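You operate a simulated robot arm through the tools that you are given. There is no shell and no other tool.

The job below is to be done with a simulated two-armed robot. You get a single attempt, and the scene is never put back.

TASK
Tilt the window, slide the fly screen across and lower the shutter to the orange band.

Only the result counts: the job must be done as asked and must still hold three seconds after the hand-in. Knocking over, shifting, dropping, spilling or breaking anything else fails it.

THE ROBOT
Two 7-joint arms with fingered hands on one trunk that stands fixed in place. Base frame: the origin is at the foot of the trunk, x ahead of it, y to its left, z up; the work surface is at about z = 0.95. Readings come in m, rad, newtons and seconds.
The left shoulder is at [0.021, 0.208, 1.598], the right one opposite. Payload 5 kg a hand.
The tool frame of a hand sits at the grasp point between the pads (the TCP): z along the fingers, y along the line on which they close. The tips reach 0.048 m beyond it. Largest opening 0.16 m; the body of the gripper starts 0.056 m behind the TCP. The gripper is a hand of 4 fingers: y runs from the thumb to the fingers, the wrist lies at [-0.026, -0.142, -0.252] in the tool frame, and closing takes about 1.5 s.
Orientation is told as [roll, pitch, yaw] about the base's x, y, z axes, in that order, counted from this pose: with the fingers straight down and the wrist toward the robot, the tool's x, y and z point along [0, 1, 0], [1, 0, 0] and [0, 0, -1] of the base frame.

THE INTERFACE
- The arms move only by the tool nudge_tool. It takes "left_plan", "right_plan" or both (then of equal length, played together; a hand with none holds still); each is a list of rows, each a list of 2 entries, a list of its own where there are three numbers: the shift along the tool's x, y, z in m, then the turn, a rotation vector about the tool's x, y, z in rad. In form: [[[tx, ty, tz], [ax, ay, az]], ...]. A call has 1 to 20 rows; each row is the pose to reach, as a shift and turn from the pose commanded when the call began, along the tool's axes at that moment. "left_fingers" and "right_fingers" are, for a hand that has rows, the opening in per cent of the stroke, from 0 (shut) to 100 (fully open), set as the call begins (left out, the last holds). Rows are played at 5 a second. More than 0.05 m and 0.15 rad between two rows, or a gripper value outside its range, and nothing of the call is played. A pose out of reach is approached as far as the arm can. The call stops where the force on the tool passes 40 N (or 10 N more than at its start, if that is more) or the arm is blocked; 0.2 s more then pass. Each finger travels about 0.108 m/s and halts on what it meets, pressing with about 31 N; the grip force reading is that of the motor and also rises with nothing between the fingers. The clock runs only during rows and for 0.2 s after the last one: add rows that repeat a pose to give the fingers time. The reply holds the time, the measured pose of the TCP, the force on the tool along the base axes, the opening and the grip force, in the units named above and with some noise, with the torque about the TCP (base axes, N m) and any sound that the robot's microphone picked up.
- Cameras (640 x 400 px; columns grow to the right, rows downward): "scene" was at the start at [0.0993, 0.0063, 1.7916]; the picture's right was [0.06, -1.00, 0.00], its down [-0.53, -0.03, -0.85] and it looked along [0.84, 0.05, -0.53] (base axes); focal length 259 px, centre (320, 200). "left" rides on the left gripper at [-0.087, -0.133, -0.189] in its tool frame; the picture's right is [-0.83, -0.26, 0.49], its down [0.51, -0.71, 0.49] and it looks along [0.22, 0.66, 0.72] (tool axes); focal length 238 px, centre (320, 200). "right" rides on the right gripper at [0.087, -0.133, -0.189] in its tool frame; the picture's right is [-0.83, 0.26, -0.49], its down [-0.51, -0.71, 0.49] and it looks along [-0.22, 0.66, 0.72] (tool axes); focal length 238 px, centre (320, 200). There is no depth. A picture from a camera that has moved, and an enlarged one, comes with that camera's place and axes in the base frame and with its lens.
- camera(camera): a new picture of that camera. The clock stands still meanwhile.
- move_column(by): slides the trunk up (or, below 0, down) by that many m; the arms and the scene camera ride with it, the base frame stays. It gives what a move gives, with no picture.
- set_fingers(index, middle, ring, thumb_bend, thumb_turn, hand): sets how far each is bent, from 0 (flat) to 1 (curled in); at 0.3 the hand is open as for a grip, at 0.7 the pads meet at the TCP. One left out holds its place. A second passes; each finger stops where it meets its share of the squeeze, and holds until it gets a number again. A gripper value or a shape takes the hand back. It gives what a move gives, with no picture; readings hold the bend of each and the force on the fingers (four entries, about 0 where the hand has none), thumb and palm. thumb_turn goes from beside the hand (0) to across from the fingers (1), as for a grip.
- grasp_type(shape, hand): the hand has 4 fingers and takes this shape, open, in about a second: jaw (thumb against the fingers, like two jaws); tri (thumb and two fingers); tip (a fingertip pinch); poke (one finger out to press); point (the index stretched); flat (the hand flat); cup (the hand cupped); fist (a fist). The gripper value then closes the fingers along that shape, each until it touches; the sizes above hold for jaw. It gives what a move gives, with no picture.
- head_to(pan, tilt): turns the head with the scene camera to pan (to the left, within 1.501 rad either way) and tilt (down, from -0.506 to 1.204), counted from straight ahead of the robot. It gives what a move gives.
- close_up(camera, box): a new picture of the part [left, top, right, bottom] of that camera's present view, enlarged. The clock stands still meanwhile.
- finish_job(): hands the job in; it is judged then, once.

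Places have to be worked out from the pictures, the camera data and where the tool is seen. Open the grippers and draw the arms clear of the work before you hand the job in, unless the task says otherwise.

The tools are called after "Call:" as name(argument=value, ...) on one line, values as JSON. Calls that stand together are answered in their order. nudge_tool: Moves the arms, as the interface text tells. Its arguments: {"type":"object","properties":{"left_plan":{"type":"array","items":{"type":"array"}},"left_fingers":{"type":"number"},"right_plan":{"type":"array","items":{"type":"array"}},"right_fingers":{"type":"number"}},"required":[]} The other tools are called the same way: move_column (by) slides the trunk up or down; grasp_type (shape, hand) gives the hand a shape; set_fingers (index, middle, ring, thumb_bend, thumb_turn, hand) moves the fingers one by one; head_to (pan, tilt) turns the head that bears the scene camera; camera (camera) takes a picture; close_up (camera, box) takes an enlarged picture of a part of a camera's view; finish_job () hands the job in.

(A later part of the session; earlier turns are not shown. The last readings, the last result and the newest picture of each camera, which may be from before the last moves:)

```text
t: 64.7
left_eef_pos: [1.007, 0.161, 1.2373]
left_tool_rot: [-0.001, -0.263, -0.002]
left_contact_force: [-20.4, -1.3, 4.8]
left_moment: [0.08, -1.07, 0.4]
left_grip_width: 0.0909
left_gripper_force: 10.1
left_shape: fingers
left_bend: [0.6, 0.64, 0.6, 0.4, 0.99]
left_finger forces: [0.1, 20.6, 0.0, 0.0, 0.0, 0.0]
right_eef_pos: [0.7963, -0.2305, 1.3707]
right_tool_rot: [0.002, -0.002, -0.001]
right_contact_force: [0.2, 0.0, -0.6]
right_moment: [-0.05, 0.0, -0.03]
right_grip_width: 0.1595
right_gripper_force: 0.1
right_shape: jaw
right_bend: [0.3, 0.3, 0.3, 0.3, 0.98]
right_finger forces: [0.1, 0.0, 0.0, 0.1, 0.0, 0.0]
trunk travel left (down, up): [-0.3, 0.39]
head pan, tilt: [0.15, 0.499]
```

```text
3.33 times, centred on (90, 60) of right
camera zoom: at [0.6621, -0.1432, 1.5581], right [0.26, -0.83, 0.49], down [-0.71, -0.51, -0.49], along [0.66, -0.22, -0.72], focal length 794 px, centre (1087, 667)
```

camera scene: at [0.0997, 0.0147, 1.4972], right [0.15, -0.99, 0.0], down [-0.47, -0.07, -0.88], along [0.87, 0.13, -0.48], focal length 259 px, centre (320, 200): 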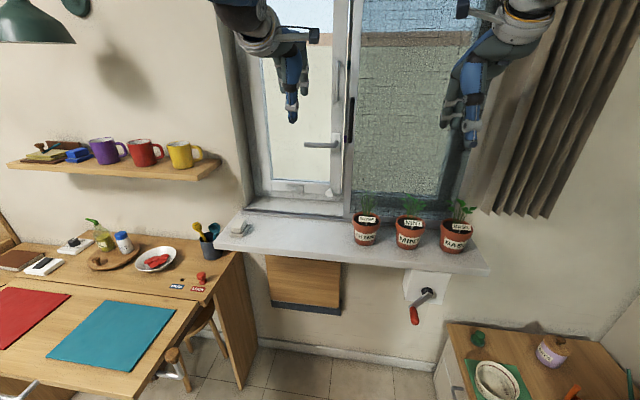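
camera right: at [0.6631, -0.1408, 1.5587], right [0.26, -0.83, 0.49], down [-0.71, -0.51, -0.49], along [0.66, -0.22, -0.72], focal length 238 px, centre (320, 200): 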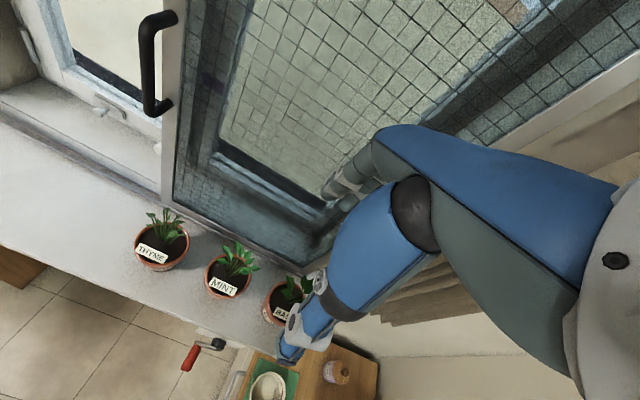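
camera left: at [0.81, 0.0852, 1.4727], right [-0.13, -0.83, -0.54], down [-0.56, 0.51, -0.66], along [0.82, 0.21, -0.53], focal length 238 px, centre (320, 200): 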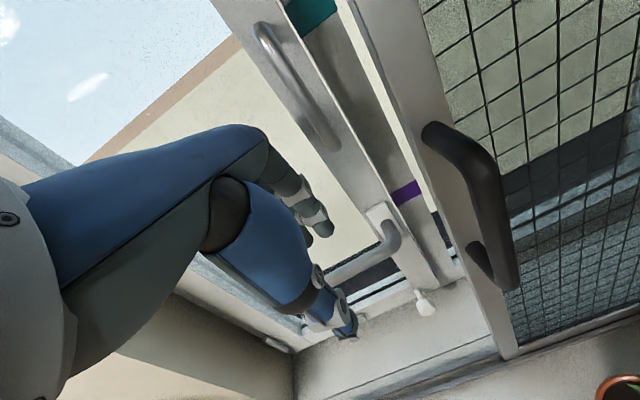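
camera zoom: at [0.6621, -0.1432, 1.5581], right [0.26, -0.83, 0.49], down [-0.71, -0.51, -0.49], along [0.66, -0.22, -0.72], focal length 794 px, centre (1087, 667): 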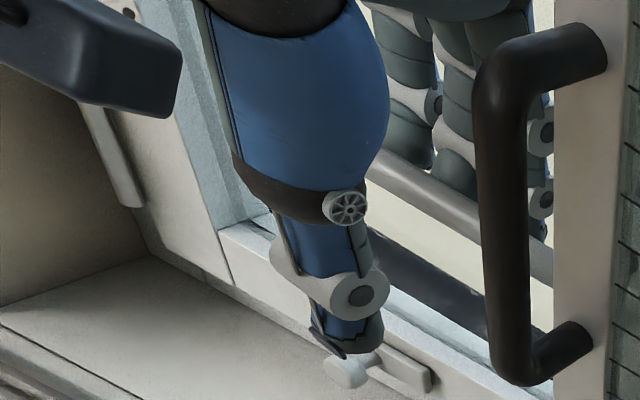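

The fingers are behind the lever, lightly touching the glass. I close the fingers onto the lever and then pull toward the room.

Call:
set_fingers(hand="left", index=0.85, middle=0.85, ring=0.85, thumb_bend=0.8)

Call:
nudge_tool(left_plan=[[[0, -0.0048, -0.0013], [0, 0, 0]], [[0, -0.0097, -0.0026], [0, 0, 0]], [[0, -0.0145, -0.0039], [0, 0, 0]], [[0, -0.0193, -0.0052], [0, 0, 0]], [[0, -0.0193, -0.0052], [0, 0, 0]]])

Call:
close_up(camera="scene", box=[230, 60, 370, 220])

Call:
close_up(camera="left", box=[220, 120, 460, 340])

```text
t: 65.7
left_eef_pos: [1.0132, 0.1604, 1.2296]
left_tool_rot: [-0.002, -0.256, 0.0]
left_contact_force: [7.7, -0.4, -29.0]
left_moment: [-1.02, 0.1, -0.31]
left_grip_width: 0.0077
left_gripper_force: 19.1
left_shape: fingers
left_bend: [0.8, 0.81, 0.84, 0.73, 1.0]
left_finger forces: [0.0, 15.5, 22.1, 0.0, 0.0, 0.1]
right_eef_pos: [0.8021, -0.2296, 1.3655]
right_tool_rot: [0.0, 0.004, -0.002]
right_contact_force: [0.5, -0.4, 0.8]
right_moment: [-0.04, 0.01, -0.02]
right_grip_width: 0.1599
right_gripper_force: 0.1
right_shape: jaw
right_bend: [0.3, 0.3, 0.3, 0.3, 0.98]
right_finger forces: [0.1, 0.0, 0.1, 0.0, 0.0, 0.0]
trunk travel left (down, up): [-0.3, 0.39]
head pan, tilt: [0.15, 0.499]
```

```text
t: 66.5
left_eef_pos: [0.9916, 0.1608, 1.2225]
left_tool_rot: [-0.003, -0.244, -0.001]
left_contact_force: [9.7, 1.0, -23.5]
left_moment: [-0.85, 0.1, -0.45]
left_grip_width: 0.0075
left_gripper_force: 18.9
left_shape: fingers
left_bend: [0.8, 0.81, 0.84, 0.73, 1.0]
left_finger forces: [1.2, 16.9, 19.9, 0.0, 0.1, 0.1]
right_eef_pos: [0.7993, -0.2293, 1.3702]
right_tool_rot: [-0.001, -0.001, -0.002]
right_contact_force: [-2.0, -0.1, 1.6]
right_moment: [-0.03, -0.16, -0.05]
right_grip_width: 0.1597
right_gripper_force: 0.1
right_shape: jaw
right_bend: [0.3, 0.3, 0.3, 0.3, 0.98]
right_finger forces: [0.1, 0.1, 0.0, 0.1, 0.0, 0.0]
trunk travel left (down, up): [-0.3, 0.39]
head pan, tilt: [0.15, 0.499]
stopped in row 4 (left hand): the force on the tool passed its limit at 41 N (the readings are from after the stop); the commanded pose is now the measured one
```

```text
2.50 times, centred on (300, 140) of scene
camera zoom: at [0.1008, 0.0151, 1.4973], right [0.15, -0.99, 0.0], down [-0.47, -0.07, -0.88], along [0.87, 0.13, -0.48], focal length 648 px, centre (370, 350)
```

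zoom: 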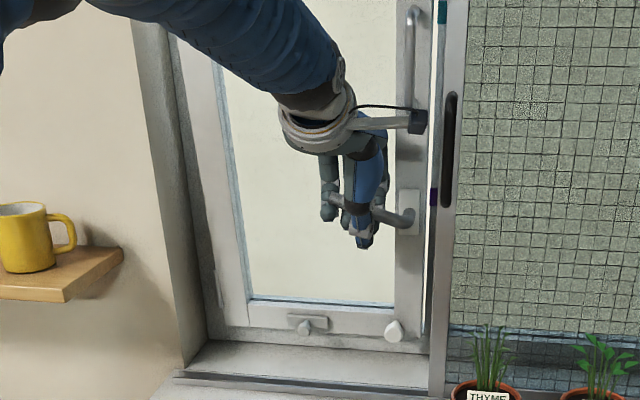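

```text
1.82 times, centred on (340, 230) of left
camera zoom: at [0.8177, 0.0741, 1.3735], right [-0.14, -0.83, -0.53], down [-0.57, 0.51, -0.65], along [0.81, 0.22, -0.54], focal length 433 px, centre (284, 146)
```

zoom: 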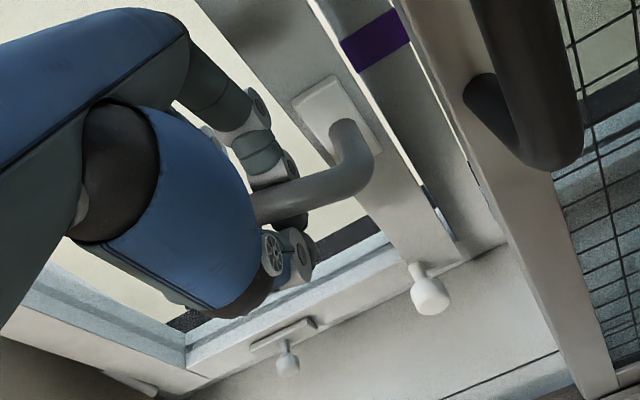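

The hand moved about 2 cm back with the lever. I check the top and bottom corners of the sash to see how it moved.

Call:
head_to(pan=0.05, tilt=0.0)

Call:
close_up(camera="scene", box=[190, 20, 350, 130])

Call:
close_up(camera="scene", box=[190, 290, 350, 400])

```text
t: 67.5
left_eef_pos: [0.9948, 0.161, 1.2238]
left_tool_rot: [-0.001, -0.247, -0.002]
left_contact_force: [1.5, 0.1, -32.5]
left_moment: [-1.04, -0.01, -0.29]
left_grip_width: 0.0074
left_gripper_force: 21.9
left_shape: fingers
left_bend: [0.8, 0.81, 0.84, 0.73, 1.0]
left_finger forces: [3.0, 19.8, 21.4, 0.1, 0.0, 0.0]
right_eef_pos: [0.801, -0.2302, 1.367]
right_tool_rot: [0.001, 0.003, -0.001]
right_contact_force: [-0.7, -0.2, -0.4]
right_moment: [-0.03, 0.01, -0.03]
right_grip_width: 0.1599
right_gripper_force: 0.0
right_shape: jaw
right_bend: [0.3, 0.3, 0.3, 0.3, 0.98]
right_finger forces: [0.1, 0.0, 0.0, 0.1, 0.0, 0.0]
trunk travel left (down, up): [-0.3, 0.39]
head pan, tilt: [0.051, 0.0]
```

```text
3.64 times, centred on (270, 75) of scene
camera zoom: at [0.1035, 0.0063, 1.5429], right [0.05, -1.0, 0.0], down [0.0, 0.0, -1.0], along [1.0, 0.05, 0.0], focal length 942 px, centre (502, 654)
```

zoom: 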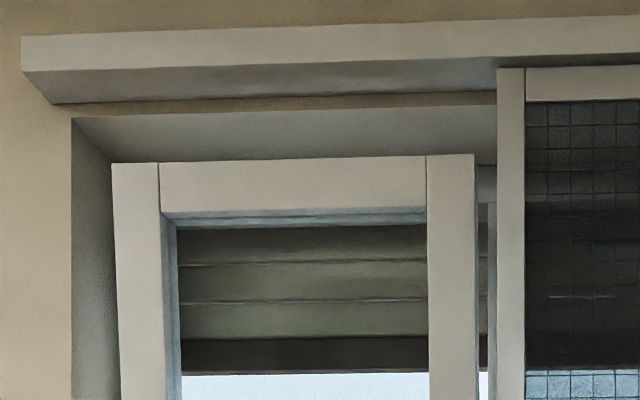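

```text
3.64 times, centred on (270, 345) of scene
camera zoom: at [0.1035, 0.0063, 1.5429], right [0.05, -1.0, 0.0], down [0.0, 0.0, -1.0], along [1.0, 0.05, 0.0], focal length 942 px, centre (502, -327)
```

zoom: 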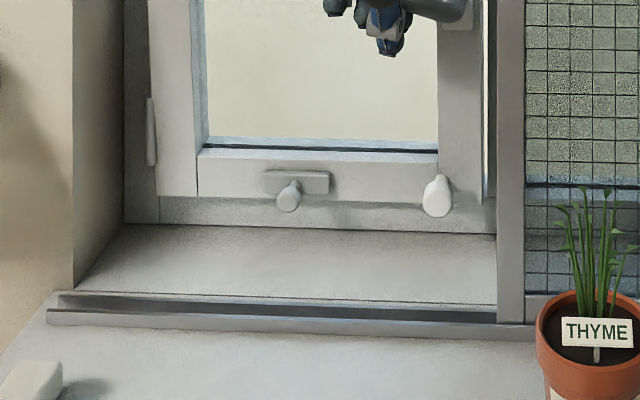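

With the lever horizontal the sash tilts at the bottom edge: the top moved about 10 cm into the room while the bottom stayed. I open the fingers and see whether it stays there.

Call:
set_fingers(hand="left", index=0.62, middle=0.62, ring=0.62, thumb_bend=0.4)

Call:
close_up(camera="scene", box=[190, 20, 350, 130])

Call:
close_up(camera="left", box=[220, 120, 460, 340])

```text
t: 68.5
left_eef_pos: [0.9927, 0.1608, 1.2306]
left_tool_rot: [-0.002, -0.255, -0.003]
left_contact_force: [-6.1, 0.2, 1.6]
left_moment: [0.03, -0.34, 0.15]
left_grip_width: 0.0865
left_gripper_force: 2.7
left_shape: fingers
left_bend: [0.62, 0.63, 0.62, 0.4, 0.99]
left_finger forces: [0.0, 6.0, 0.1, 0.0, 0.1, 0.1]
right_eef_pos: [0.7976, -0.2304, 1.3706]
right_tool_rot: [0.001, -0.001, -0.002]
right_contact_force: [1.2, -0.3, -0.2]
right_moment: [0.0, 0.0, 0.0]
right_grip_width: 0.1596
right_gripper_force: 0.1
right_shape: jaw
right_bend: [0.3, 0.3, 0.3, 0.3, 0.98]
right_finger forces: [0.0, 0.0, 0.0, 0.0, 0.0, 0.1]
trunk travel left (down, up): [-0.3, 0.39]
head pan, tilt: [0.051, 0.0]
```

```text
3.64 times, centred on (270, 75) of scene
camera zoom: at [0.0996, 0.0056, 1.5434], right [0.05, -1.0, 0.0], down [0.0, 0.0, -1.0], along [1.0, 0.05, 0.0], focal length 942 px, centre (502, 654)
```

zoom: 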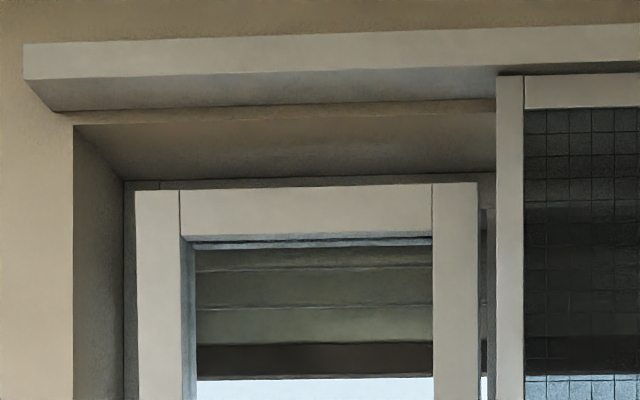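

```text
1.82 times, centred on (340, 230) of left
camera zoom: at [0.8171, 0.0735, 1.3797], right [-0.13, -0.83, -0.53], down [-0.56, 0.51, -0.65], along [0.82, 0.22, -0.53], focal length 433 px, centre (284, 146)
```

zoom: 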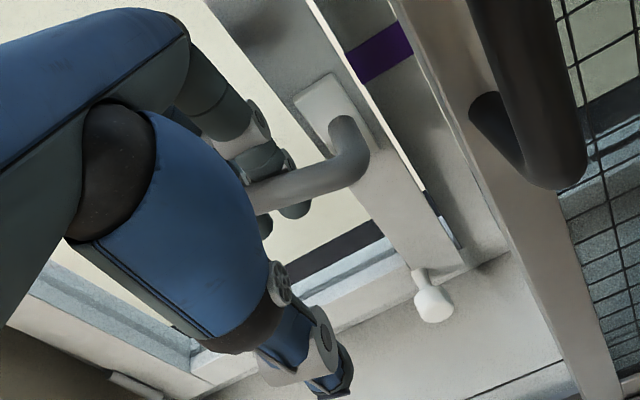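

The sash stays open, though the opening fingers pushed the glass back a bit (about half). I'll pull again with the fingers just hooked (not curled) so I can lift out afterwards without touching the glass.

Call:
nudge_tool(left_plan=[[[0, -0.0048, -0.0013], [0, 0, 0]], [[0, -0.0097, -0.0026], [0, 0, 0]], [[0, -0.0145, -0.0039], [0, 0, 0]], [[0, -0.0193, -0.0052], [0, 0, 0]], [[0, -0.0242, -0.0065], [0, 0, 0]], [[0, -0.029, -0.0078], [0, 0, 0]]])

Call:
close_up(camera="scene", box=[190, 20, 350, 130])

Call:
close_up(camera="left", box=[220, 120, 460, 340])

```text
t: 69.9
left_eef_pos: [0.9644, 0.1597, 1.2302]
left_tool_rot: [-0.001, -0.257, 0.0]
left_contact_force: [13.9, 1.4, 0.9]
left_moment: [0.02, -0.05, 0.25]
left_grip_width: 0.0968
left_gripper_force: 6.4
left_shape: fingers
left_bend: [0.57, 0.62, 0.62, 0.4, 0.99]
left_finger forces: [13.1, 0.0, 0.0, 0.1, 0.0, 0.0]
right_eef_pos: [0.8, -0.2299, 1.3692]
right_tool_rot: [-0.001, 0.001, -0.002]
right_contact_force: [-0.4, -1.0, 0.1]
right_moment: [0.02, -0.01, -0.01]
right_grip_width: 0.1598
right_gripper_force: 0.1
right_shape: jaw
right_bend: [0.3, 0.3, 0.3, 0.3, 0.98]
right_finger forces: [0.0, 0.0, 0.0, 0.0, 0.0, 0.0]
trunk travel left (down, up): [-0.3, 0.39]
head pan, tilt: [0.051, 0.0]
```

```text
3.64 times, centred on (270, 75) of scene
camera zoom: at [0.1015, 0.0058, 1.5433], right [0.05, -1.0, 0.0], down [0.0, 0.0, -1.0], along [1.0, 0.05, 0.0], focal length 942 px, centre (502, 654)
```

zoom: 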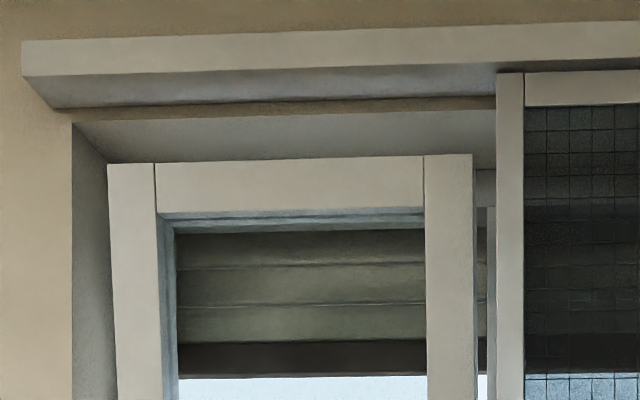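

```text
1.82 times, centred on (340, 230) of left
camera zoom: at [0.7887, 0.0736, 1.3785], right [-0.13, -0.84, -0.53], down [-0.56, 0.51, -0.66], along [0.82, 0.22, -0.53], focal length 433 px, centre (284, 146)
```

zoom: 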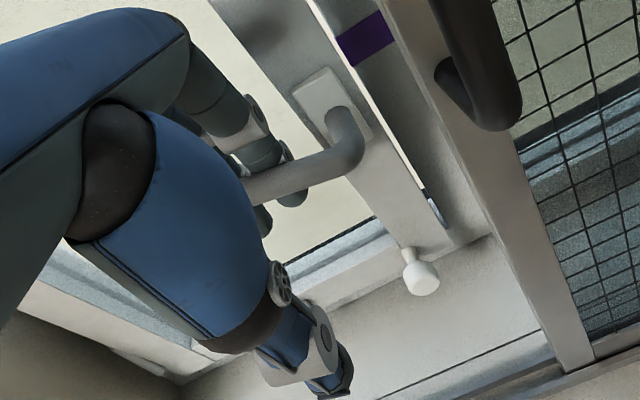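

The top now reads even further in (≈10.7 cm). I pull one more centimetre to verify that it is at its stop.

Call:
nudge_tool(left_plan=[[[0, -0.0048, -0.0013], [0, 0, 0]], [[0, -0.0097, -0.0026], [0, 0, 0]], [[0, -0.0097, -0.0026], [0, 0, 0]]])

Call:
close_up(camera="scene", box=[190, 20, 350, 130])

```text
t: 70.7
left_eef_pos: [0.957, 0.16, 1.2293]
left_tool_rot: [-0.001, -0.254, -0.002]
left_contact_force: [31.6, 1.8, 2.5]
left_moment: [0.05, -0.03, 0.21]
left_grip_width: 0.1064
left_gripper_force: 15.3
left_shape: fingers
left_bend: [0.51, 0.62, 0.61, 0.4, 0.99]
left_finger forces: [25.5, 0.6, 4.1, 0.0, 0.0, 0.0]
right_eef_pos: [0.8026, -0.2302, 1.3672]
right_tool_rot: [0.0, 0.004, -0.002]
right_contact_force: [0.0, 0.5, -0.1]
right_moment: [-0.05, -0.03, 0.01]
right_grip_width: 0.1596
right_gripper_force: 0.2
right_shape: jaw
right_bend: [0.3, 0.3, 0.3, 0.3, 0.98]
right_finger forces: [0.0, 0.0, 0.0, 0.0, 0.0, 0.0]
trunk travel left (down, up): [-0.3, 0.39]
head pan, tilt: [0.051, 0.0]
```

```text
3.64 times, centred on (270, 75) of scene
camera zoom: at [0.1036, 0.0057, 1.5431], right [0.05, -1.0, 0.0], down [0.0, 0.0, -1.0], along [1.0, 0.05, 0.0], focal length 942 px, centre (502, 654)
```

zoom: 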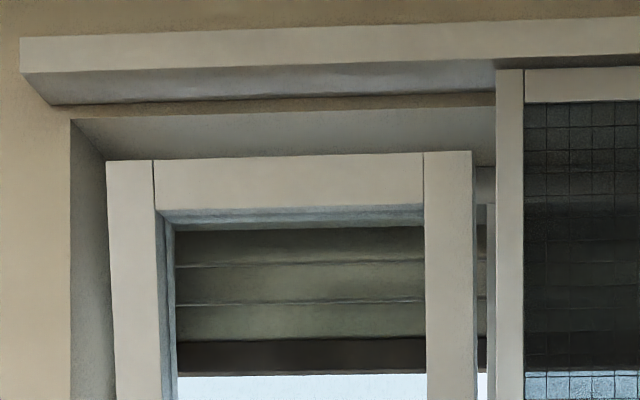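

No further movement: the sash is at its tilt stop. I unload the fingers and lift them straight out from behind the lever, then back away.

Call:
nudge_tool(left_plan=[[[0, 0.0085, 0.0022], [0, 0, 0]], [[0, 0.0165, 0.0044], [0, 0, 0]], [[0, 0.0165, -0.02], [0, 0, 0]], [[0, 0.0165, -0.05], [0, 0, 0]], [[0, 0.0165, -0.08], [0, 0, 0]], [[0, 0.0165, -0.11], [0, 0, 0]], [[0, -0.02, -0.13], [0, 0, 0]], [[0, -0.065, -0.14], [0, 0, 0]], [[0, -0.11, -0.15], [0, 0, 0]]])

Call:
camera(camera="scene")

Call:
close_up(camera="scene", box=[190, 20, 350, 130])

Call:
close_up(camera="scene", box=[270, 200, 360, 400])

```text
t: 72.7
left_eef_pos: [0.8049, 0.1616, 1.3476]
left_tool_rot: [-0.002, -0.255, -0.003]
left_contact_force: [-0.6, 0.8, 0.4]
left_moment: [0.04, -0.02, 0.02]
left_grip_width: 0.0867
left_gripper_force: 0.0
left_shape: fingers
left_bend: [0.62, 0.62, 0.62, 0.4, 0.99]
left_finger forces: [0.0, 0.0, 0.0, 0.0, 0.1, 0.0]
right_eef_pos: [0.7976, -0.2311, 1.3704]
right_tool_rot: [0.001, -0.002, -0.001]
right_contact_force: [-1.0, -0.8, 1.7]
right_moment: [-0.01, -0.03, -0.04]
right_grip_width: 0.1598
right_gripper_force: 0.1
right_shape: jaw
right_bend: [0.3, 0.3, 0.3, 0.3, 0.98]
right_finger forces: [0.1, 0.1, 0.0, 0.1, 0.0, 0.0]
trunk travel left (down, up): [-0.3, 0.39]
head pan, tilt: [0.051, 0.0]
```

```text
taken
camera scene: at [0.0986, 0.0058, 1.5435], right [0.05, -1.0, 0.0], down [0.0, 0.0, -1.0], along [1.0, 0.05, 0.0], focal length 259 px, centre (320, 200)
```

scene: 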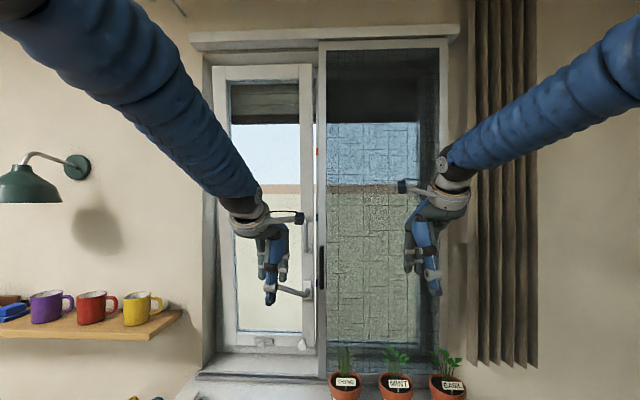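

```text
3.64 times, centred on (270, 75) of scene
camera zoom: at [0.0986, 0.0058, 1.5435], right [0.05, -1.0, 0.0], down [0.0, 0.0, -1.0], along [1.0, 0.05, 0.0], focal length 942 px, centre (502, 654)
```

zoom: 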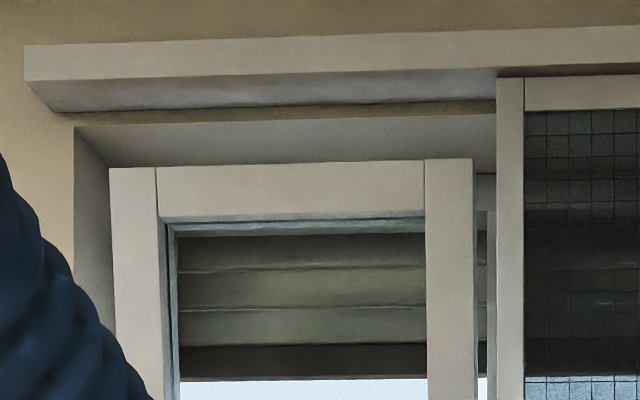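

```text
2.00 times, centred on (315, 300) of scene
camera zoom: at [0.0986, 0.0058, 1.5435], right [0.05, -1.0, 0.0], down [0.0, 0.0, -1.0], along [1.0, 0.05, 0.0], focal length 518 px, centre (330, 0)
```

zoom: 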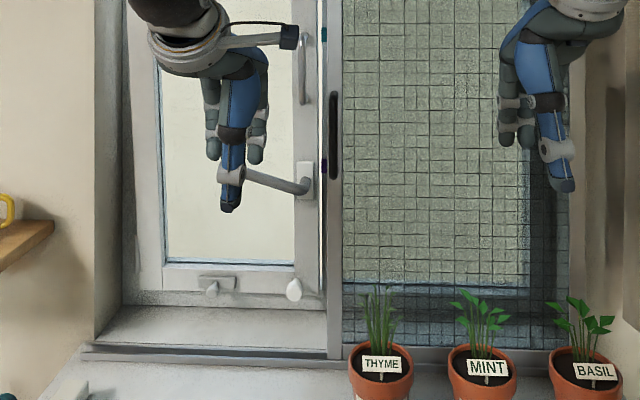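

The sash stays tilted at its stop. But lifting dragged the lever up by about 15°, so I'll press it back to horizontal from above with closed fingertips, pitched so the knuckles stay away from the glass.

Call:
set_fingers(hand="left", index=0.72, middle=0.72, ring=0.72, thumb_bend=0.65)

Call:
nudge_tool(left_plan=[[[0.006, 0.024, 0.003], [-0.11, 0, 0]], [[0.012, 0.0475, 0.006], [-0.22, 0, 0]], [[0.018, 0.071, 0.009], [-0.33, 0, 0]], [[0.018, 0.095, 0.012], [-0.445, 0, 0]], [[0.018, 0.125, 0.03], [-0.445, 0, 0]], [[0.018, 0.1529, 0.0477], [-0.445, 0, 0]], [[0.018, 0.1529, 0.0477], [-0.445, 0, 0]]])

Call:
close_up(camera="scene", box=[240, 190, 360, 310])

Call:
camera(camera="left")

Call:
close_up(camera="right", box=[0, 0, 180, 120])

```text
t: 73.7
left_eef_pos: [0.8047, 0.1622, 1.3487]
left_tool_rot: [-0.001, -0.254, -0.001]
left_contact_force: [0.3, 0.2, -0.8]
left_moment: [0.05, 0.0, -0.04]
left_grip_width: 0.0159
left_gripper_force: 0.1
left_shape: fingers
left_bend: [0.72, 0.72, 0.72, 0.65, 1.0]
left_finger forces: [0.0, 0.0, 0.0, 0.0, 0.1, 0.1]
right_eef_pos: [0.798, -0.2298, 1.3696]
right_tool_rot: [0.0, 0.0, -0.001]
right_contact_force: [0.1, 0.1, 0.0]
right_moment: [0.0, 0.01, 0.0]
right_grip_width: 0.1596
right_gripper_force: 0.1
right_shape: jaw
right_bend: [0.3, 0.3, 0.3, 0.3, 0.98]
right_finger forces: [0.1, 0.0, 0.1, 0.0, 0.0, 0.0]
trunk travel left (down, up): [-0.3, 0.39]
head pan, tilt: [0.051, 0.0]
```

```text
t: 75.3
left_eef_pos: [0.9669, 0.1773, 1.3422]
left_tool_rot: [-0.002, -0.701, -0.001]
left_contact_force: [-0.5, 0.4, 0.2]
left_moment: [0.03, 0.06, 0.0]
left_grip_width: 0.0157
left_gripper_force: 0.1
left_shape: fingers
left_bend: [0.72, 0.72, 0.72, 0.65, 1.0]
left_finger forces: [0.1, 0.0, 0.1, 0.0, 0.0, 0.0]
right_eef_pos: [0.7951, -0.23, 1.3707]
right_tool_rot: [-0.001, 0.0, -0.003]
right_contact_force: [-1.0, -0.1, 1.3]
right_moment: [-0.01, -0.07, 0.03]
right_grip_width: 0.1598
right_gripper_force: 0.0
right_shape: jaw
right_bend: [0.3, 0.3, 0.3, 0.3, 0.98]
right_finger forces: [0.0, 0.0, 0.1, 0.1, 0.0, 0.0]
trunk travel left (down, up): [-0.3, 0.39]
head pan, tilt: [0.051, 0.0]
```

```text
3.33 times, centred on (300, 250) of scene
camera zoom: at [0.0982, 0.0055, 1.5436], right [0.05, -1.0, 0.0], down [0.0, 0.0, -1.0], along [1.0, 0.05, 0.0], focal length 863 px, centre (387, 33)
```

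zoom: 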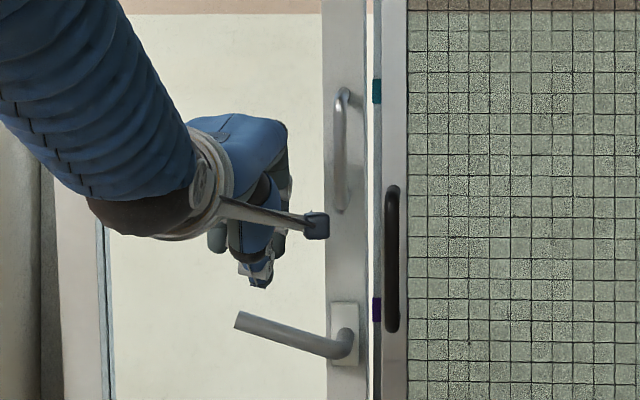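

```text
taken
camera left: at [0.7452, 0.0916, 1.4003], right [0.11, -0.84, -0.54], down [-0.22, 0.51, -0.83], along [0.97, 0.22, -0.13], focal length 238 px, centre (320, 200)
```

left: 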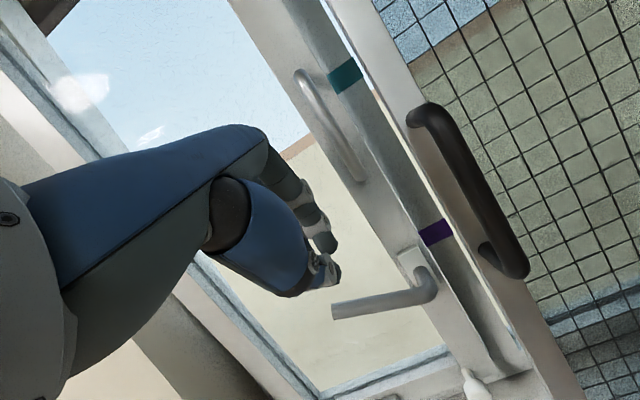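

```text
3.33 times, centred on (90, 60) of right
camera zoom: at [0.6635, -0.1434, 1.5579], right [0.26, -0.83, 0.49], down [-0.71, -0.5, -0.49], along [0.66, -0.22, -0.72], focal length 794 px, centre (1087, 667)
```

zoom: 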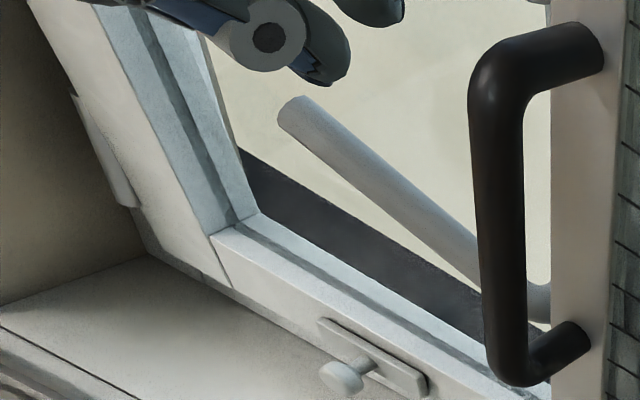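

The lever is about 14° above horizontal and my fingertips are right above its end. I lower in small steps to press it down.

Call:
nudge_tool(left_plan=[[[0, -0.0129, 0.0153], [0, 0, 0]], [[0, -0.0258, 0.0306], [0, 0, 0]], [[0, -0.0354, 0.042], [0, 0, 0]], [[0, -0.0354, 0.042], [0, 0, 0]]])

Call:
close_up(camera="scene", box=[240, 190, 360, 310])

Call:
close_up(camera="left", box=[260, 160, 480, 340])

```text
t: 76.3
left_eef_pos: [0.968, 0.1775, 1.285]
left_tool_rot: [-0.003, -0.701, -0.002]
left_contact_force: [-0.3, 0.1, -0.5]
left_moment: [0.02, -0.03, -0.01]
left_grip_width: 0.0157
left_gripper_force: 0.0
left_shape: fingers
left_bend: [0.72, 0.72, 0.72, 0.65, 1.0]
left_finger forces: [0.0, 0.1, 0.0, 0.1, 0.0, 0.1]
right_eef_pos: [0.7967, -0.2293, 1.3688]
right_tool_rot: [0.0, 0.0, -0.003]
right_contact_force: [-0.2, 0.6, 0.4]
right_moment: [0.02, -0.03, 0.0]
right_grip_width: 0.1598
right_gripper_force: 0.0
right_shape: jaw
right_bend: [0.3, 0.3, 0.3, 0.3, 0.98]
right_finger forces: [0.1, 0.0, 0.0, 0.0, 0.1, 0.0]
trunk travel left (down, up): [-0.3, 0.39]
head pan, tilt: [0.051, 0.0]
```

```text
3.33 times, centred on (300, 250) of scene
camera zoom: at [0.0992, 0.0056, 1.5434], right [0.05, -1.0, 0.0], down [0.0, 0.0, -1.0], along [1.0, 0.05, 0.0], focal length 863 px, centre (387, 33)
```

zoom: 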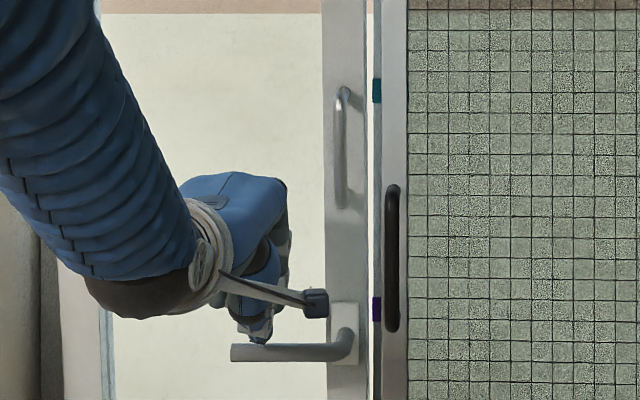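

```text
2.22 times, centred on (370, 250) of left
camera zoom: at [0.7453, 0.092, 1.343], right [0.11, -0.84, -0.54], down [-0.22, 0.51, -0.83], along [0.97, 0.22, -0.13], focal length 530 px, centre (209, 89)
```

zoom: 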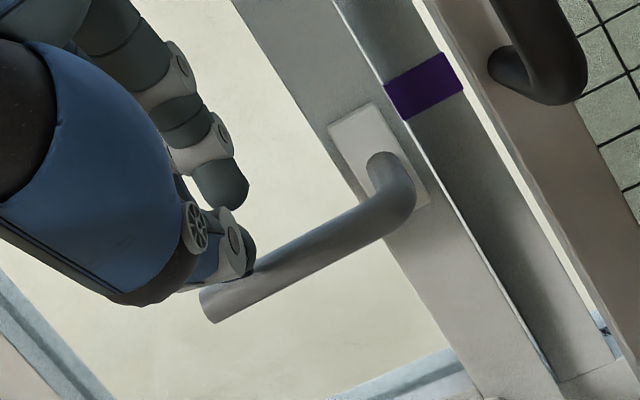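

The lever is level again. I lift off and back the hand away, then check lever and tilt.

Call:
nudge_tool(left_plan=[[[0, 0.02, -0.025], [0, 0, 0]], [[0, 0.03, -0.045], [0, 0, 0]], [[0, 0.005, -0.08], [0, 0, 0]], [[0, -0.03, -0.11], [0, 0, 0]], [[0.02, -0.06, -0.14], [0, 0, 0]], [[0.04, -0.09, -0.17], [0, 0, 0]]])

Call:
camera(camera="scene")

Call:
close_up(camera="scene", box=[190, 20, 350, 130])

Call:
close_up(camera="left", box=[240, 0, 560, 300])

```text
t: 77.7
left_eef_pos: [0.7864, 0.2171, 1.3613]
left_tool_rot: [0.0, -0.703, -0.002]
left_contact_force: [-1.3, 0.1, -0.4]
left_moment: [0.01, -0.05, 0.02]
left_grip_width: 0.0156
left_gripper_force: 0.0
left_shape: fingers
left_bend: [0.72, 0.72, 0.72, 0.65, 1.0]
left_finger forces: [0.0, 0.0, 0.0, 0.0, 0.1, 0.0]
right_eef_pos: [0.7965, -0.2294, 1.3713]
right_tool_rot: [-0.001, -0.003, -0.002]
right_contact_force: [-1.2, 0.4, 1.8]
right_moment: [-0.11, -0.1, -0.03]
right_grip_width: 0.1599
right_gripper_force: 0.1
right_shape: jaw
right_bend: [0.3, 0.3, 0.3, 0.3, 0.98]
right_finger forces: [0.0, 0.0, 0.1, 0.0, 0.1, 0.1]
trunk travel left (down, up): [-0.3, 0.39]
head pan, tilt: [0.051, 0.0]
```

```text
taken
camera scene: at [0.0969, 0.0065, 1.5437], right [0.05, -1.0, 0.0], down [0.0, 0.0, -1.0], along [1.0, 0.05, 0.0], focal length 259 px, centre (320, 200)
```

scene: 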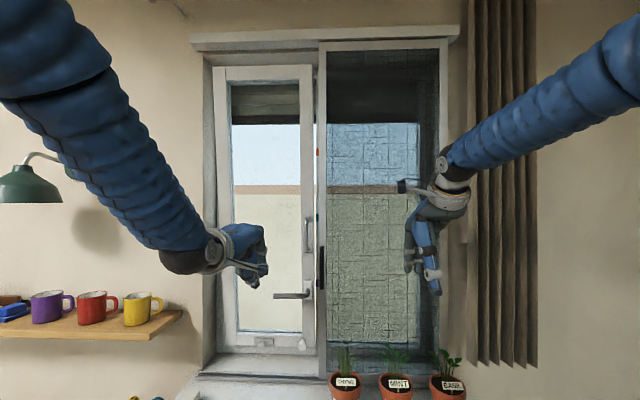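

```text
3.64 times, centred on (270, 75) of scene
camera zoom: at [0.0969, 0.0065, 1.5437], right [0.05, -1.0, 0.0], down [0.0, 0.0, -1.0], along [1.0, 0.05, 0.0], focal length 942 px, centre (502, 654)
```

zoom: 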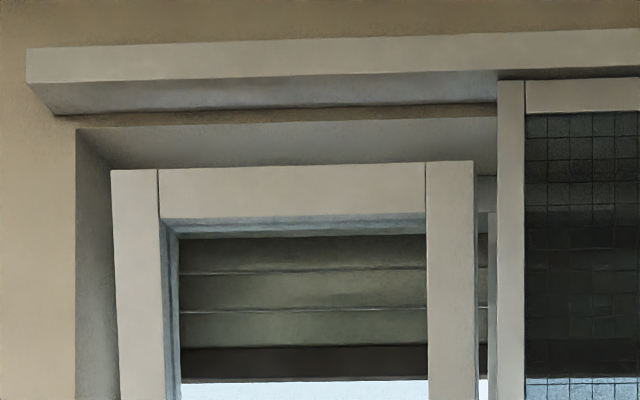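

```text
1.33 times, centred on (400, 150) of left
camera zoom: at [0.5633, 0.1312, 1.4198], right [0.11, -0.84, -0.54], down [-0.22, 0.51, -0.83], along [0.97, 0.21, -0.13], focal length 318 px, centre (213, 267)
```

zoom: 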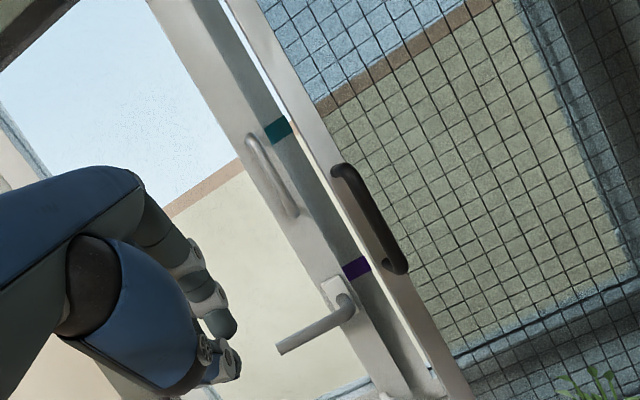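

The window is tilted with the lever horizontal, and holds. Next is the fly screen: I'll put the left index just right of its dark handle (≈0.905, 0.042, z 1.27–1.41) and push it left. First reshape to "point" and move in front of it.

Call:
grasp_type(hand="left", shape="point")

Call:
nudge_tool(left_plan=[[[-0.029, -0.0093, 0.0165], [-0.0679, -0.0673, 0.0562]], [[-0.059, -0.0186, 0.033], [-0.1358, -0.1346, 0.1124]], [[-0.088, -0.0278, 0.0496], [-0.2037, -0.202, 0.1685]], [[-0.118, -0.0371, 0.0661], [-0.2716, -0.2693, 0.2247]], [[-0.147, -0.0464, 0.0826], [-0.3395, -0.3366, 0.2809]], [[-0.147, -0.0464, 0.0826], [-0.3395, -0.3366, 0.2809]]])

Call:
camera(camera="scene")

Call:
close_up(camera="scene", box=[260, 190, 380, 310])

Call:
camera(camera="left")

Call:
camera(camera="right")

```text
t: 78.6
left_eef_pos: [0.7877, 0.2166, 1.36]
left_tool_rot: [-0.002, -0.698, -0.001]
left_contact_force: [-0.1, 0.7, 0.3]
left_moment: [-0.02, 0.0, -0.01]
left_grip_width: 0.1537
left_gripper_force: 0.0
left_shape: point
left_bend: [0.19, 1.0, 1.0, 0.99, 0.87]
left_finger forces: [0.0, 0.0, 0.0, 0.1, 0.1, 0.0]
right_eef_pos: [0.7966, -0.2288, 1.3696]
right_tool_rot: [0.001, 0.001, -0.001]
right_contact_force: [-0.7, 0.3, 0.4]
right_moment: [-0.04, -0.01, -0.03]
right_grip_width: 0.1599
right_gripper_force: 0.0
right_shape: jaw
right_bend: [0.3, 0.3, 0.3, 0.3, 0.98]
right_finger forces: [0.1, 0.1, 0.1, 0.0, 0.0, 0.0]
trunk travel left (down, up): [-0.3, 0.39]
head pan, tilt: [0.051, 0.0]
```

```text
t: 80.0
left_eef_pos: [0.8065, 0.0705, 1.2665]
left_tool_rot: [-0.005, -1.048, -0.434]
left_contact_force: [0.3, 0.0, 0.1]
left_moment: [-0.01, 0.0, 0.03]
left_grip_width: 0.0
left_gripper_force: 0.0
left_shape: point
left_bend: [0.19, 1.0, 1.0, 0.99, 0.87]
left_finger forces: [0.1, 0.0, 0.1, 0.0, 0.0, 0.0]
right_eef_pos: [0.7978, -0.2303, 1.3696]
right_tool_rot: [0.002, -0.001, -0.004]
right_contact_force: [-0.6, 0.3, 0.2]
right_moment: [-0.04, -0.08, -0.03]
right_grip_width: 0.16
right_gripper_force: 0.1
right_shape: jaw
right_bend: [0.3, 0.3, 0.3, 0.3, 0.98]
right_finger forces: [0.0, 0.0, 0.0, 0.0, 0.0, 0.0]
trunk travel left (down, up): [-0.3, 0.39]
head pan, tilt: [0.051, 0.0]
```

```text
taken
camera scene: at [0.0985, 0.0059, 1.5435], right [0.05, -1.0, 0.0], down [0.0, 0.0, -1.0], along [1.0, 0.05, 0.0], focal length 259 px, centre (320, 200)
```

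scene: 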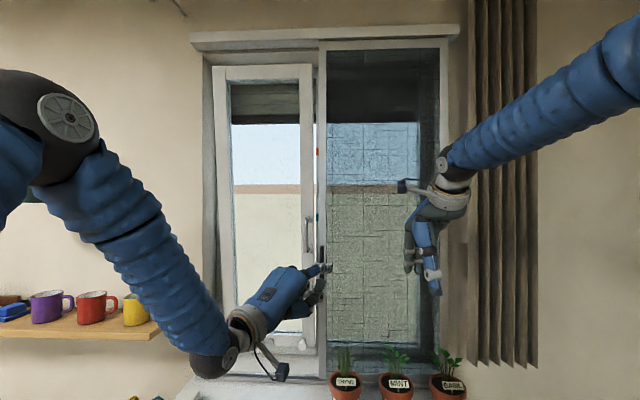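

```text
3.33 times, centred on (320, 250) of scene
camera zoom: at [0.0985, 0.0059, 1.5435], right [0.05, -1.0, 0.0], down [0.0, 0.0, -1.0], along [1.0, 0.05, 0.0], focal length 863 px, centre (320, 33)
```

zoom: 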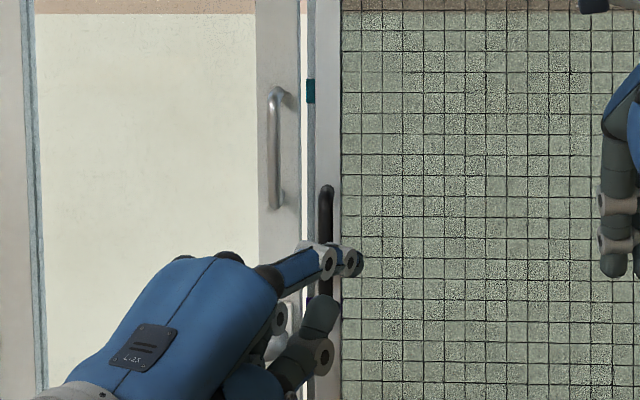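

```text
taken
camera left: at [0.5629, 0.0899, 1.2466], right [-0.09, -0.88, -0.47], down [0.28, 0.43, -0.86], along [0.96, -0.21, 0.21], focal length 238 px, centre (320, 200)
```

left: 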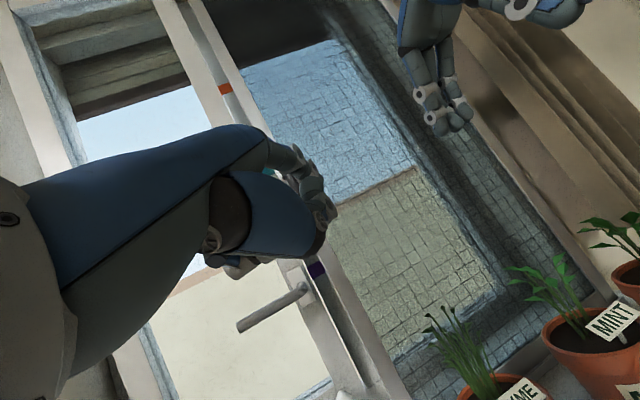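

```text
taken
camera right: at [0.6639, -0.1429, 1.5577], right [0.26, -0.83, 0.49], down [-0.71, -0.51, -0.49], along [0.66, -0.22, -0.72], focal length 238 px, centre (320, 200)
```

right: 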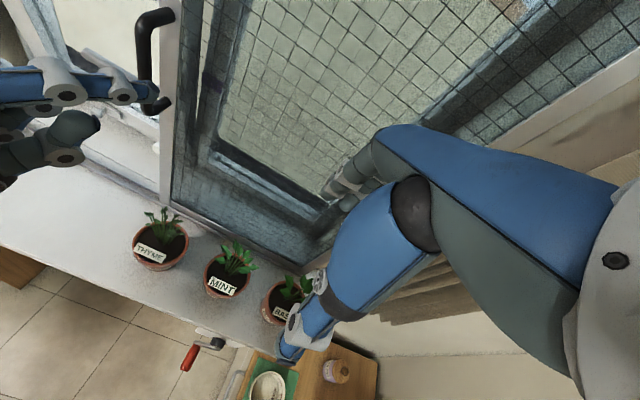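

The index tip is in front of the screen, just right of the handle. I move it forward beside the handle bar.

Call:
nudge_tool(left_plan=[[[0.003, 0.006, 0.019], [0, 0, 0]], [[0.01, 0.015, 0.038], [0, 0, 0]], [[0.0203, 0.0231, 0.0561], [0, 0, 0]], [[0.0203, 0.0231, 0.0561], [0, 0, 0]]])

Call:
close_up(camera="right", box=[60, 0, 240, 140])

Call:
close_up(camera="scene", box=[260, 190, 380, 310])

```text
t: 81.0
left_eef_pos: [0.8698, 0.0633, 1.2562]
left_tool_rot: [-0.006, -1.045, -0.438]
left_contact_force: [-9.7, 0.7, 0.9]
left_moment: [-0.07, -0.79, -0.5]
left_grip_width: 0.0
left_gripper_force: 0.1
left_shape: point
left_bend: [0.19, 1.0, 1.0, 0.99, 0.87]
left_finger forces: [9.7, 0.0, 0.1, 0.1, 0.0, 0.1]
right_eef_pos: [0.7957, -0.2304, 1.3705]
right_tool_rot: [0.0, 0.0, -0.001]
right_contact_force: [0.7, 0.0, 0.2]
right_moment: [0.0, 0.01, -0.03]
right_grip_width: 0.1597
right_gripper_force: 0.1
right_shape: jaw
right_bend: [0.3, 0.3, 0.3, 0.3, 0.98]
right_finger forces: [0.0, 0.0, 0.0, 0.0, 0.1, 0.1]
trunk travel left (down, up): [-0.3, 0.39]
head pan, tilt: [0.051, 0.0]
```

```text
2.86 times, centred on (150, 70) of right
camera zoom: at [0.6639, -0.1433, 1.5575], right [0.26, -0.83, 0.49], down [-0.71, -0.5, -0.49], along [0.66, -0.22, -0.72], focal length 681 px, centre (806, 571)
```

zoom: 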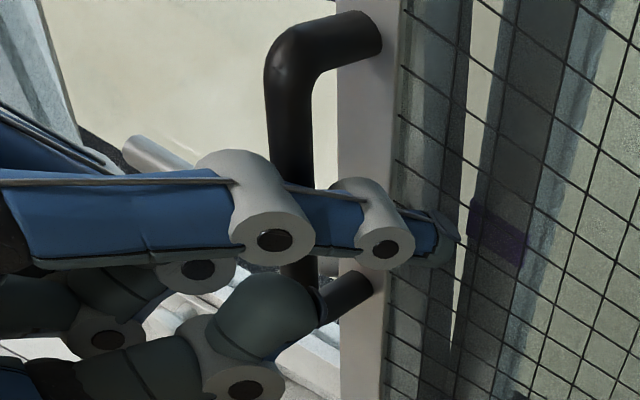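

```text
3.33 times, centred on (320, 250) of scene
camera zoom: at [0.0985, 0.0055, 1.5435], right [0.05, -1.0, 0.0], down [0.0, 0.0, -1.0], along [1.0, 0.05, 0.0], focal length 863 px, centre (320, 33)
```

zoom: 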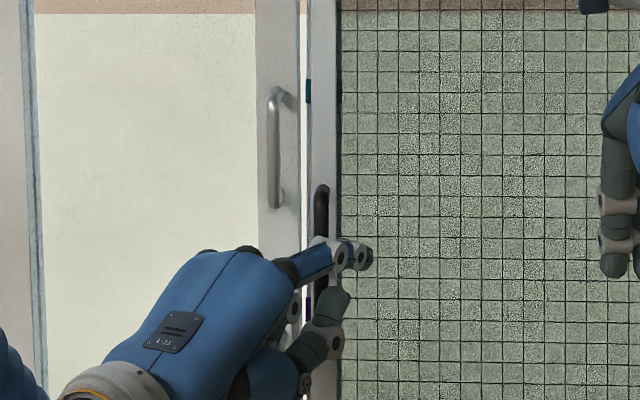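

The tip just touches the mesh; the finger is on the right of the handle. I ease back 8 mm and start pushing left by 5 cm.

Call:
nudge_tool(left_plan=[[[-0.0034, -0.0036, -0.0063], [0, 0, 0]], [[0.0102, -0.0068, -0.0118], [0, 0, 0]], [[0.0238, -0.0099, -0.0173], [0, 0, 0]], [[0.0419, -0.0141, -0.0246], [0, 0, 0]]])

Call:
camera(camera="scene")

Call:
close_up(camera="right", box=[0, 0, 240, 160])

```text
t: 82.0
left_eef_pos: [0.8616, 0.1148, 1.2546]
left_tool_rot: [-0.009, -1.047, -0.43]
left_contact_force: [0.2, 0.6, -0.5]
left_moment: [0.01, 0.0, -0.05]
left_grip_width: 0.0001
left_gripper_force: 0.1
left_shape: point
left_bend: [0.19, 1.0, 1.0, 0.99, 0.87]
left_finger forces: [0.0, 0.0, 0.0, 0.0, 0.0, 0.0]
right_eef_pos: [0.7967, -0.2278, 1.3698]
right_tool_rot: [0.001, 0.0, 0.0]
right_contact_force: [0.0, 1.0, 0.6]
right_moment: [-0.12, 0.01, 0.02]
right_grip_width: 0.1597
right_gripper_force: 0.0
right_shape: jaw
right_bend: [0.3, 0.3, 0.3, 0.3, 0.98]
right_finger forces: [0.0, 0.0, 0.0, 0.0, 0.1, 0.1]
trunk travel left (down, up): [-0.3, 0.39]
head pan, tilt: [0.051, 0.0]
```

```text
taken
camera scene: at [0.0997, 0.0069, 1.5434], right [0.05, -1.0, 0.0], down [0.0, 0.0, -1.0], along [1.0, 0.05, 0.0], focal length 259 px, centre (320, 200)
```

scene: 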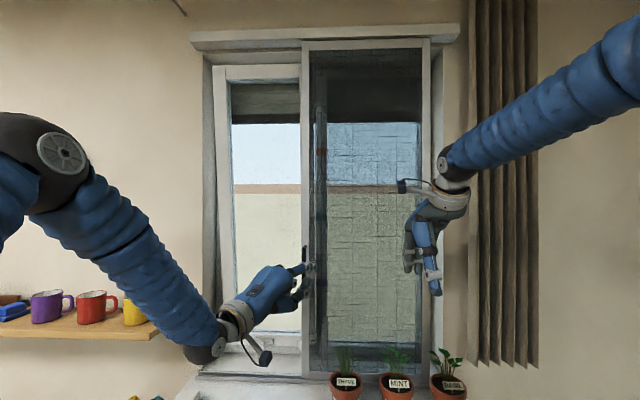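

```text
2.50 times, centred on (120, 80) of right
camera zoom: at [0.665, -0.1418, 1.557], right [0.26, -0.83, 0.49], down [-0.71, -0.51, -0.49], along [0.66, -0.22, -0.72], focal length 596 px, centre (820, 500)
```

zoom: 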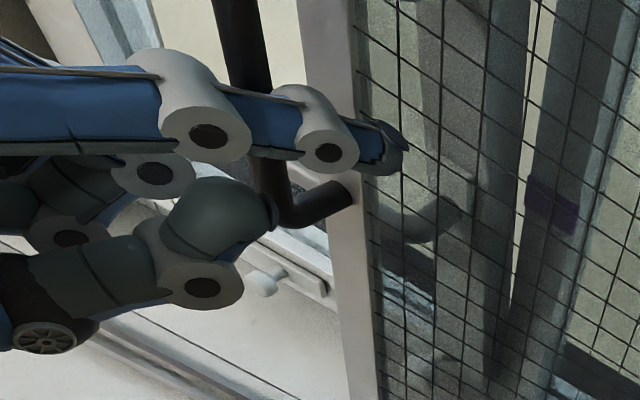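

The screen slides easily, clearing the tilted sash. I continue pushing it left.

Call:
nudge_tool(left_plan=[[[0.0381, -0.0089, -0.0154], [0, 0, 0]], [[0.0761, -0.0177, -0.0307], [0, 0, 0]], [[0.1142, -0.0266, -0.0461], [0, 0, 0]], [[0.1523, -0.0354, -0.0615], [0, 0, 0]], [[0.1903, -0.0443, -0.0768], [0, 0, 0]], [[0.2266, -0.0527, -0.0915], [0, 0, 0]]])

Call:
camera(camera="scene")

Call:
camera(camera="right")

```text
t: 83.4
left_eef_pos: [0.8617, 0.3678, 1.2563]
left_tool_rot: [-0.009, -1.046, -0.432]
left_contact_force: [0.3, 0.6, -0.5]
left_moment: [-0.01, 0.0, -0.07]
left_grip_width: 0.1535
left_gripper_force: 0.0
left_shape: point
left_bend: [0.19, 1.0, 1.0, 0.99, 0.87]
left_finger forces: [0.0, 0.0, 0.0, 0.1, 0.0, 0.1]
right_eef_pos: [0.7973, -0.2279, 1.3692]
right_tool_rot: [-0.001, 0.001, -0.002]
right_contact_force: [-0.4, 1.6, 0.4]
right_moment: [-0.16, 0.01, -0.03]
right_grip_width: 0.1596
right_gripper_force: 0.0
right_shape: jaw
right_bend: [0.3, 0.3, 0.3, 0.3, 0.97]
right_finger forces: [0.0, 0.0, 0.0, 0.0, 0.0, 0.1]
trunk travel left (down, up): [-0.3, 0.39]
head pan, tilt: [0.051, 0.0]
```

```text
taken
camera scene: at [0.0997, 0.0076, 1.5434], right [0.05, -1.0, 0.0], down [0.0, 0.0, -1.0], along [1.0, 0.05, 0.0], focal length 259 px, centre (320, 200)
```

scene: 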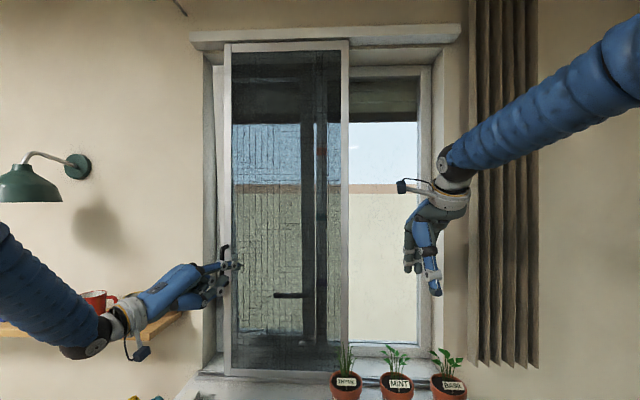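

```text
taken
camera right: at [0.665, -0.1408, 1.5572], right [0.26, -0.83, 0.49], down [-0.71, -0.51, -0.49], along [0.66, -0.22, -0.72], focal length 238 px, centre (320, 200)
```

right: 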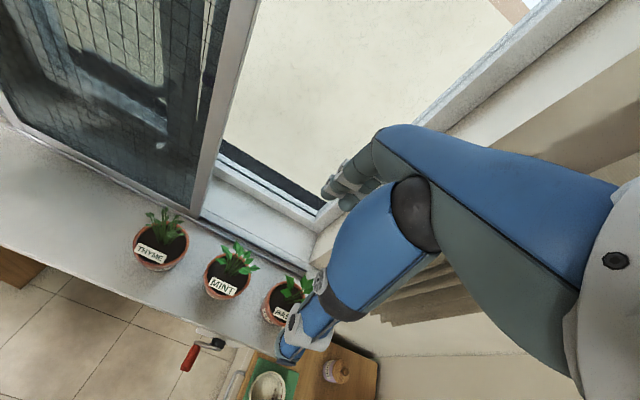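

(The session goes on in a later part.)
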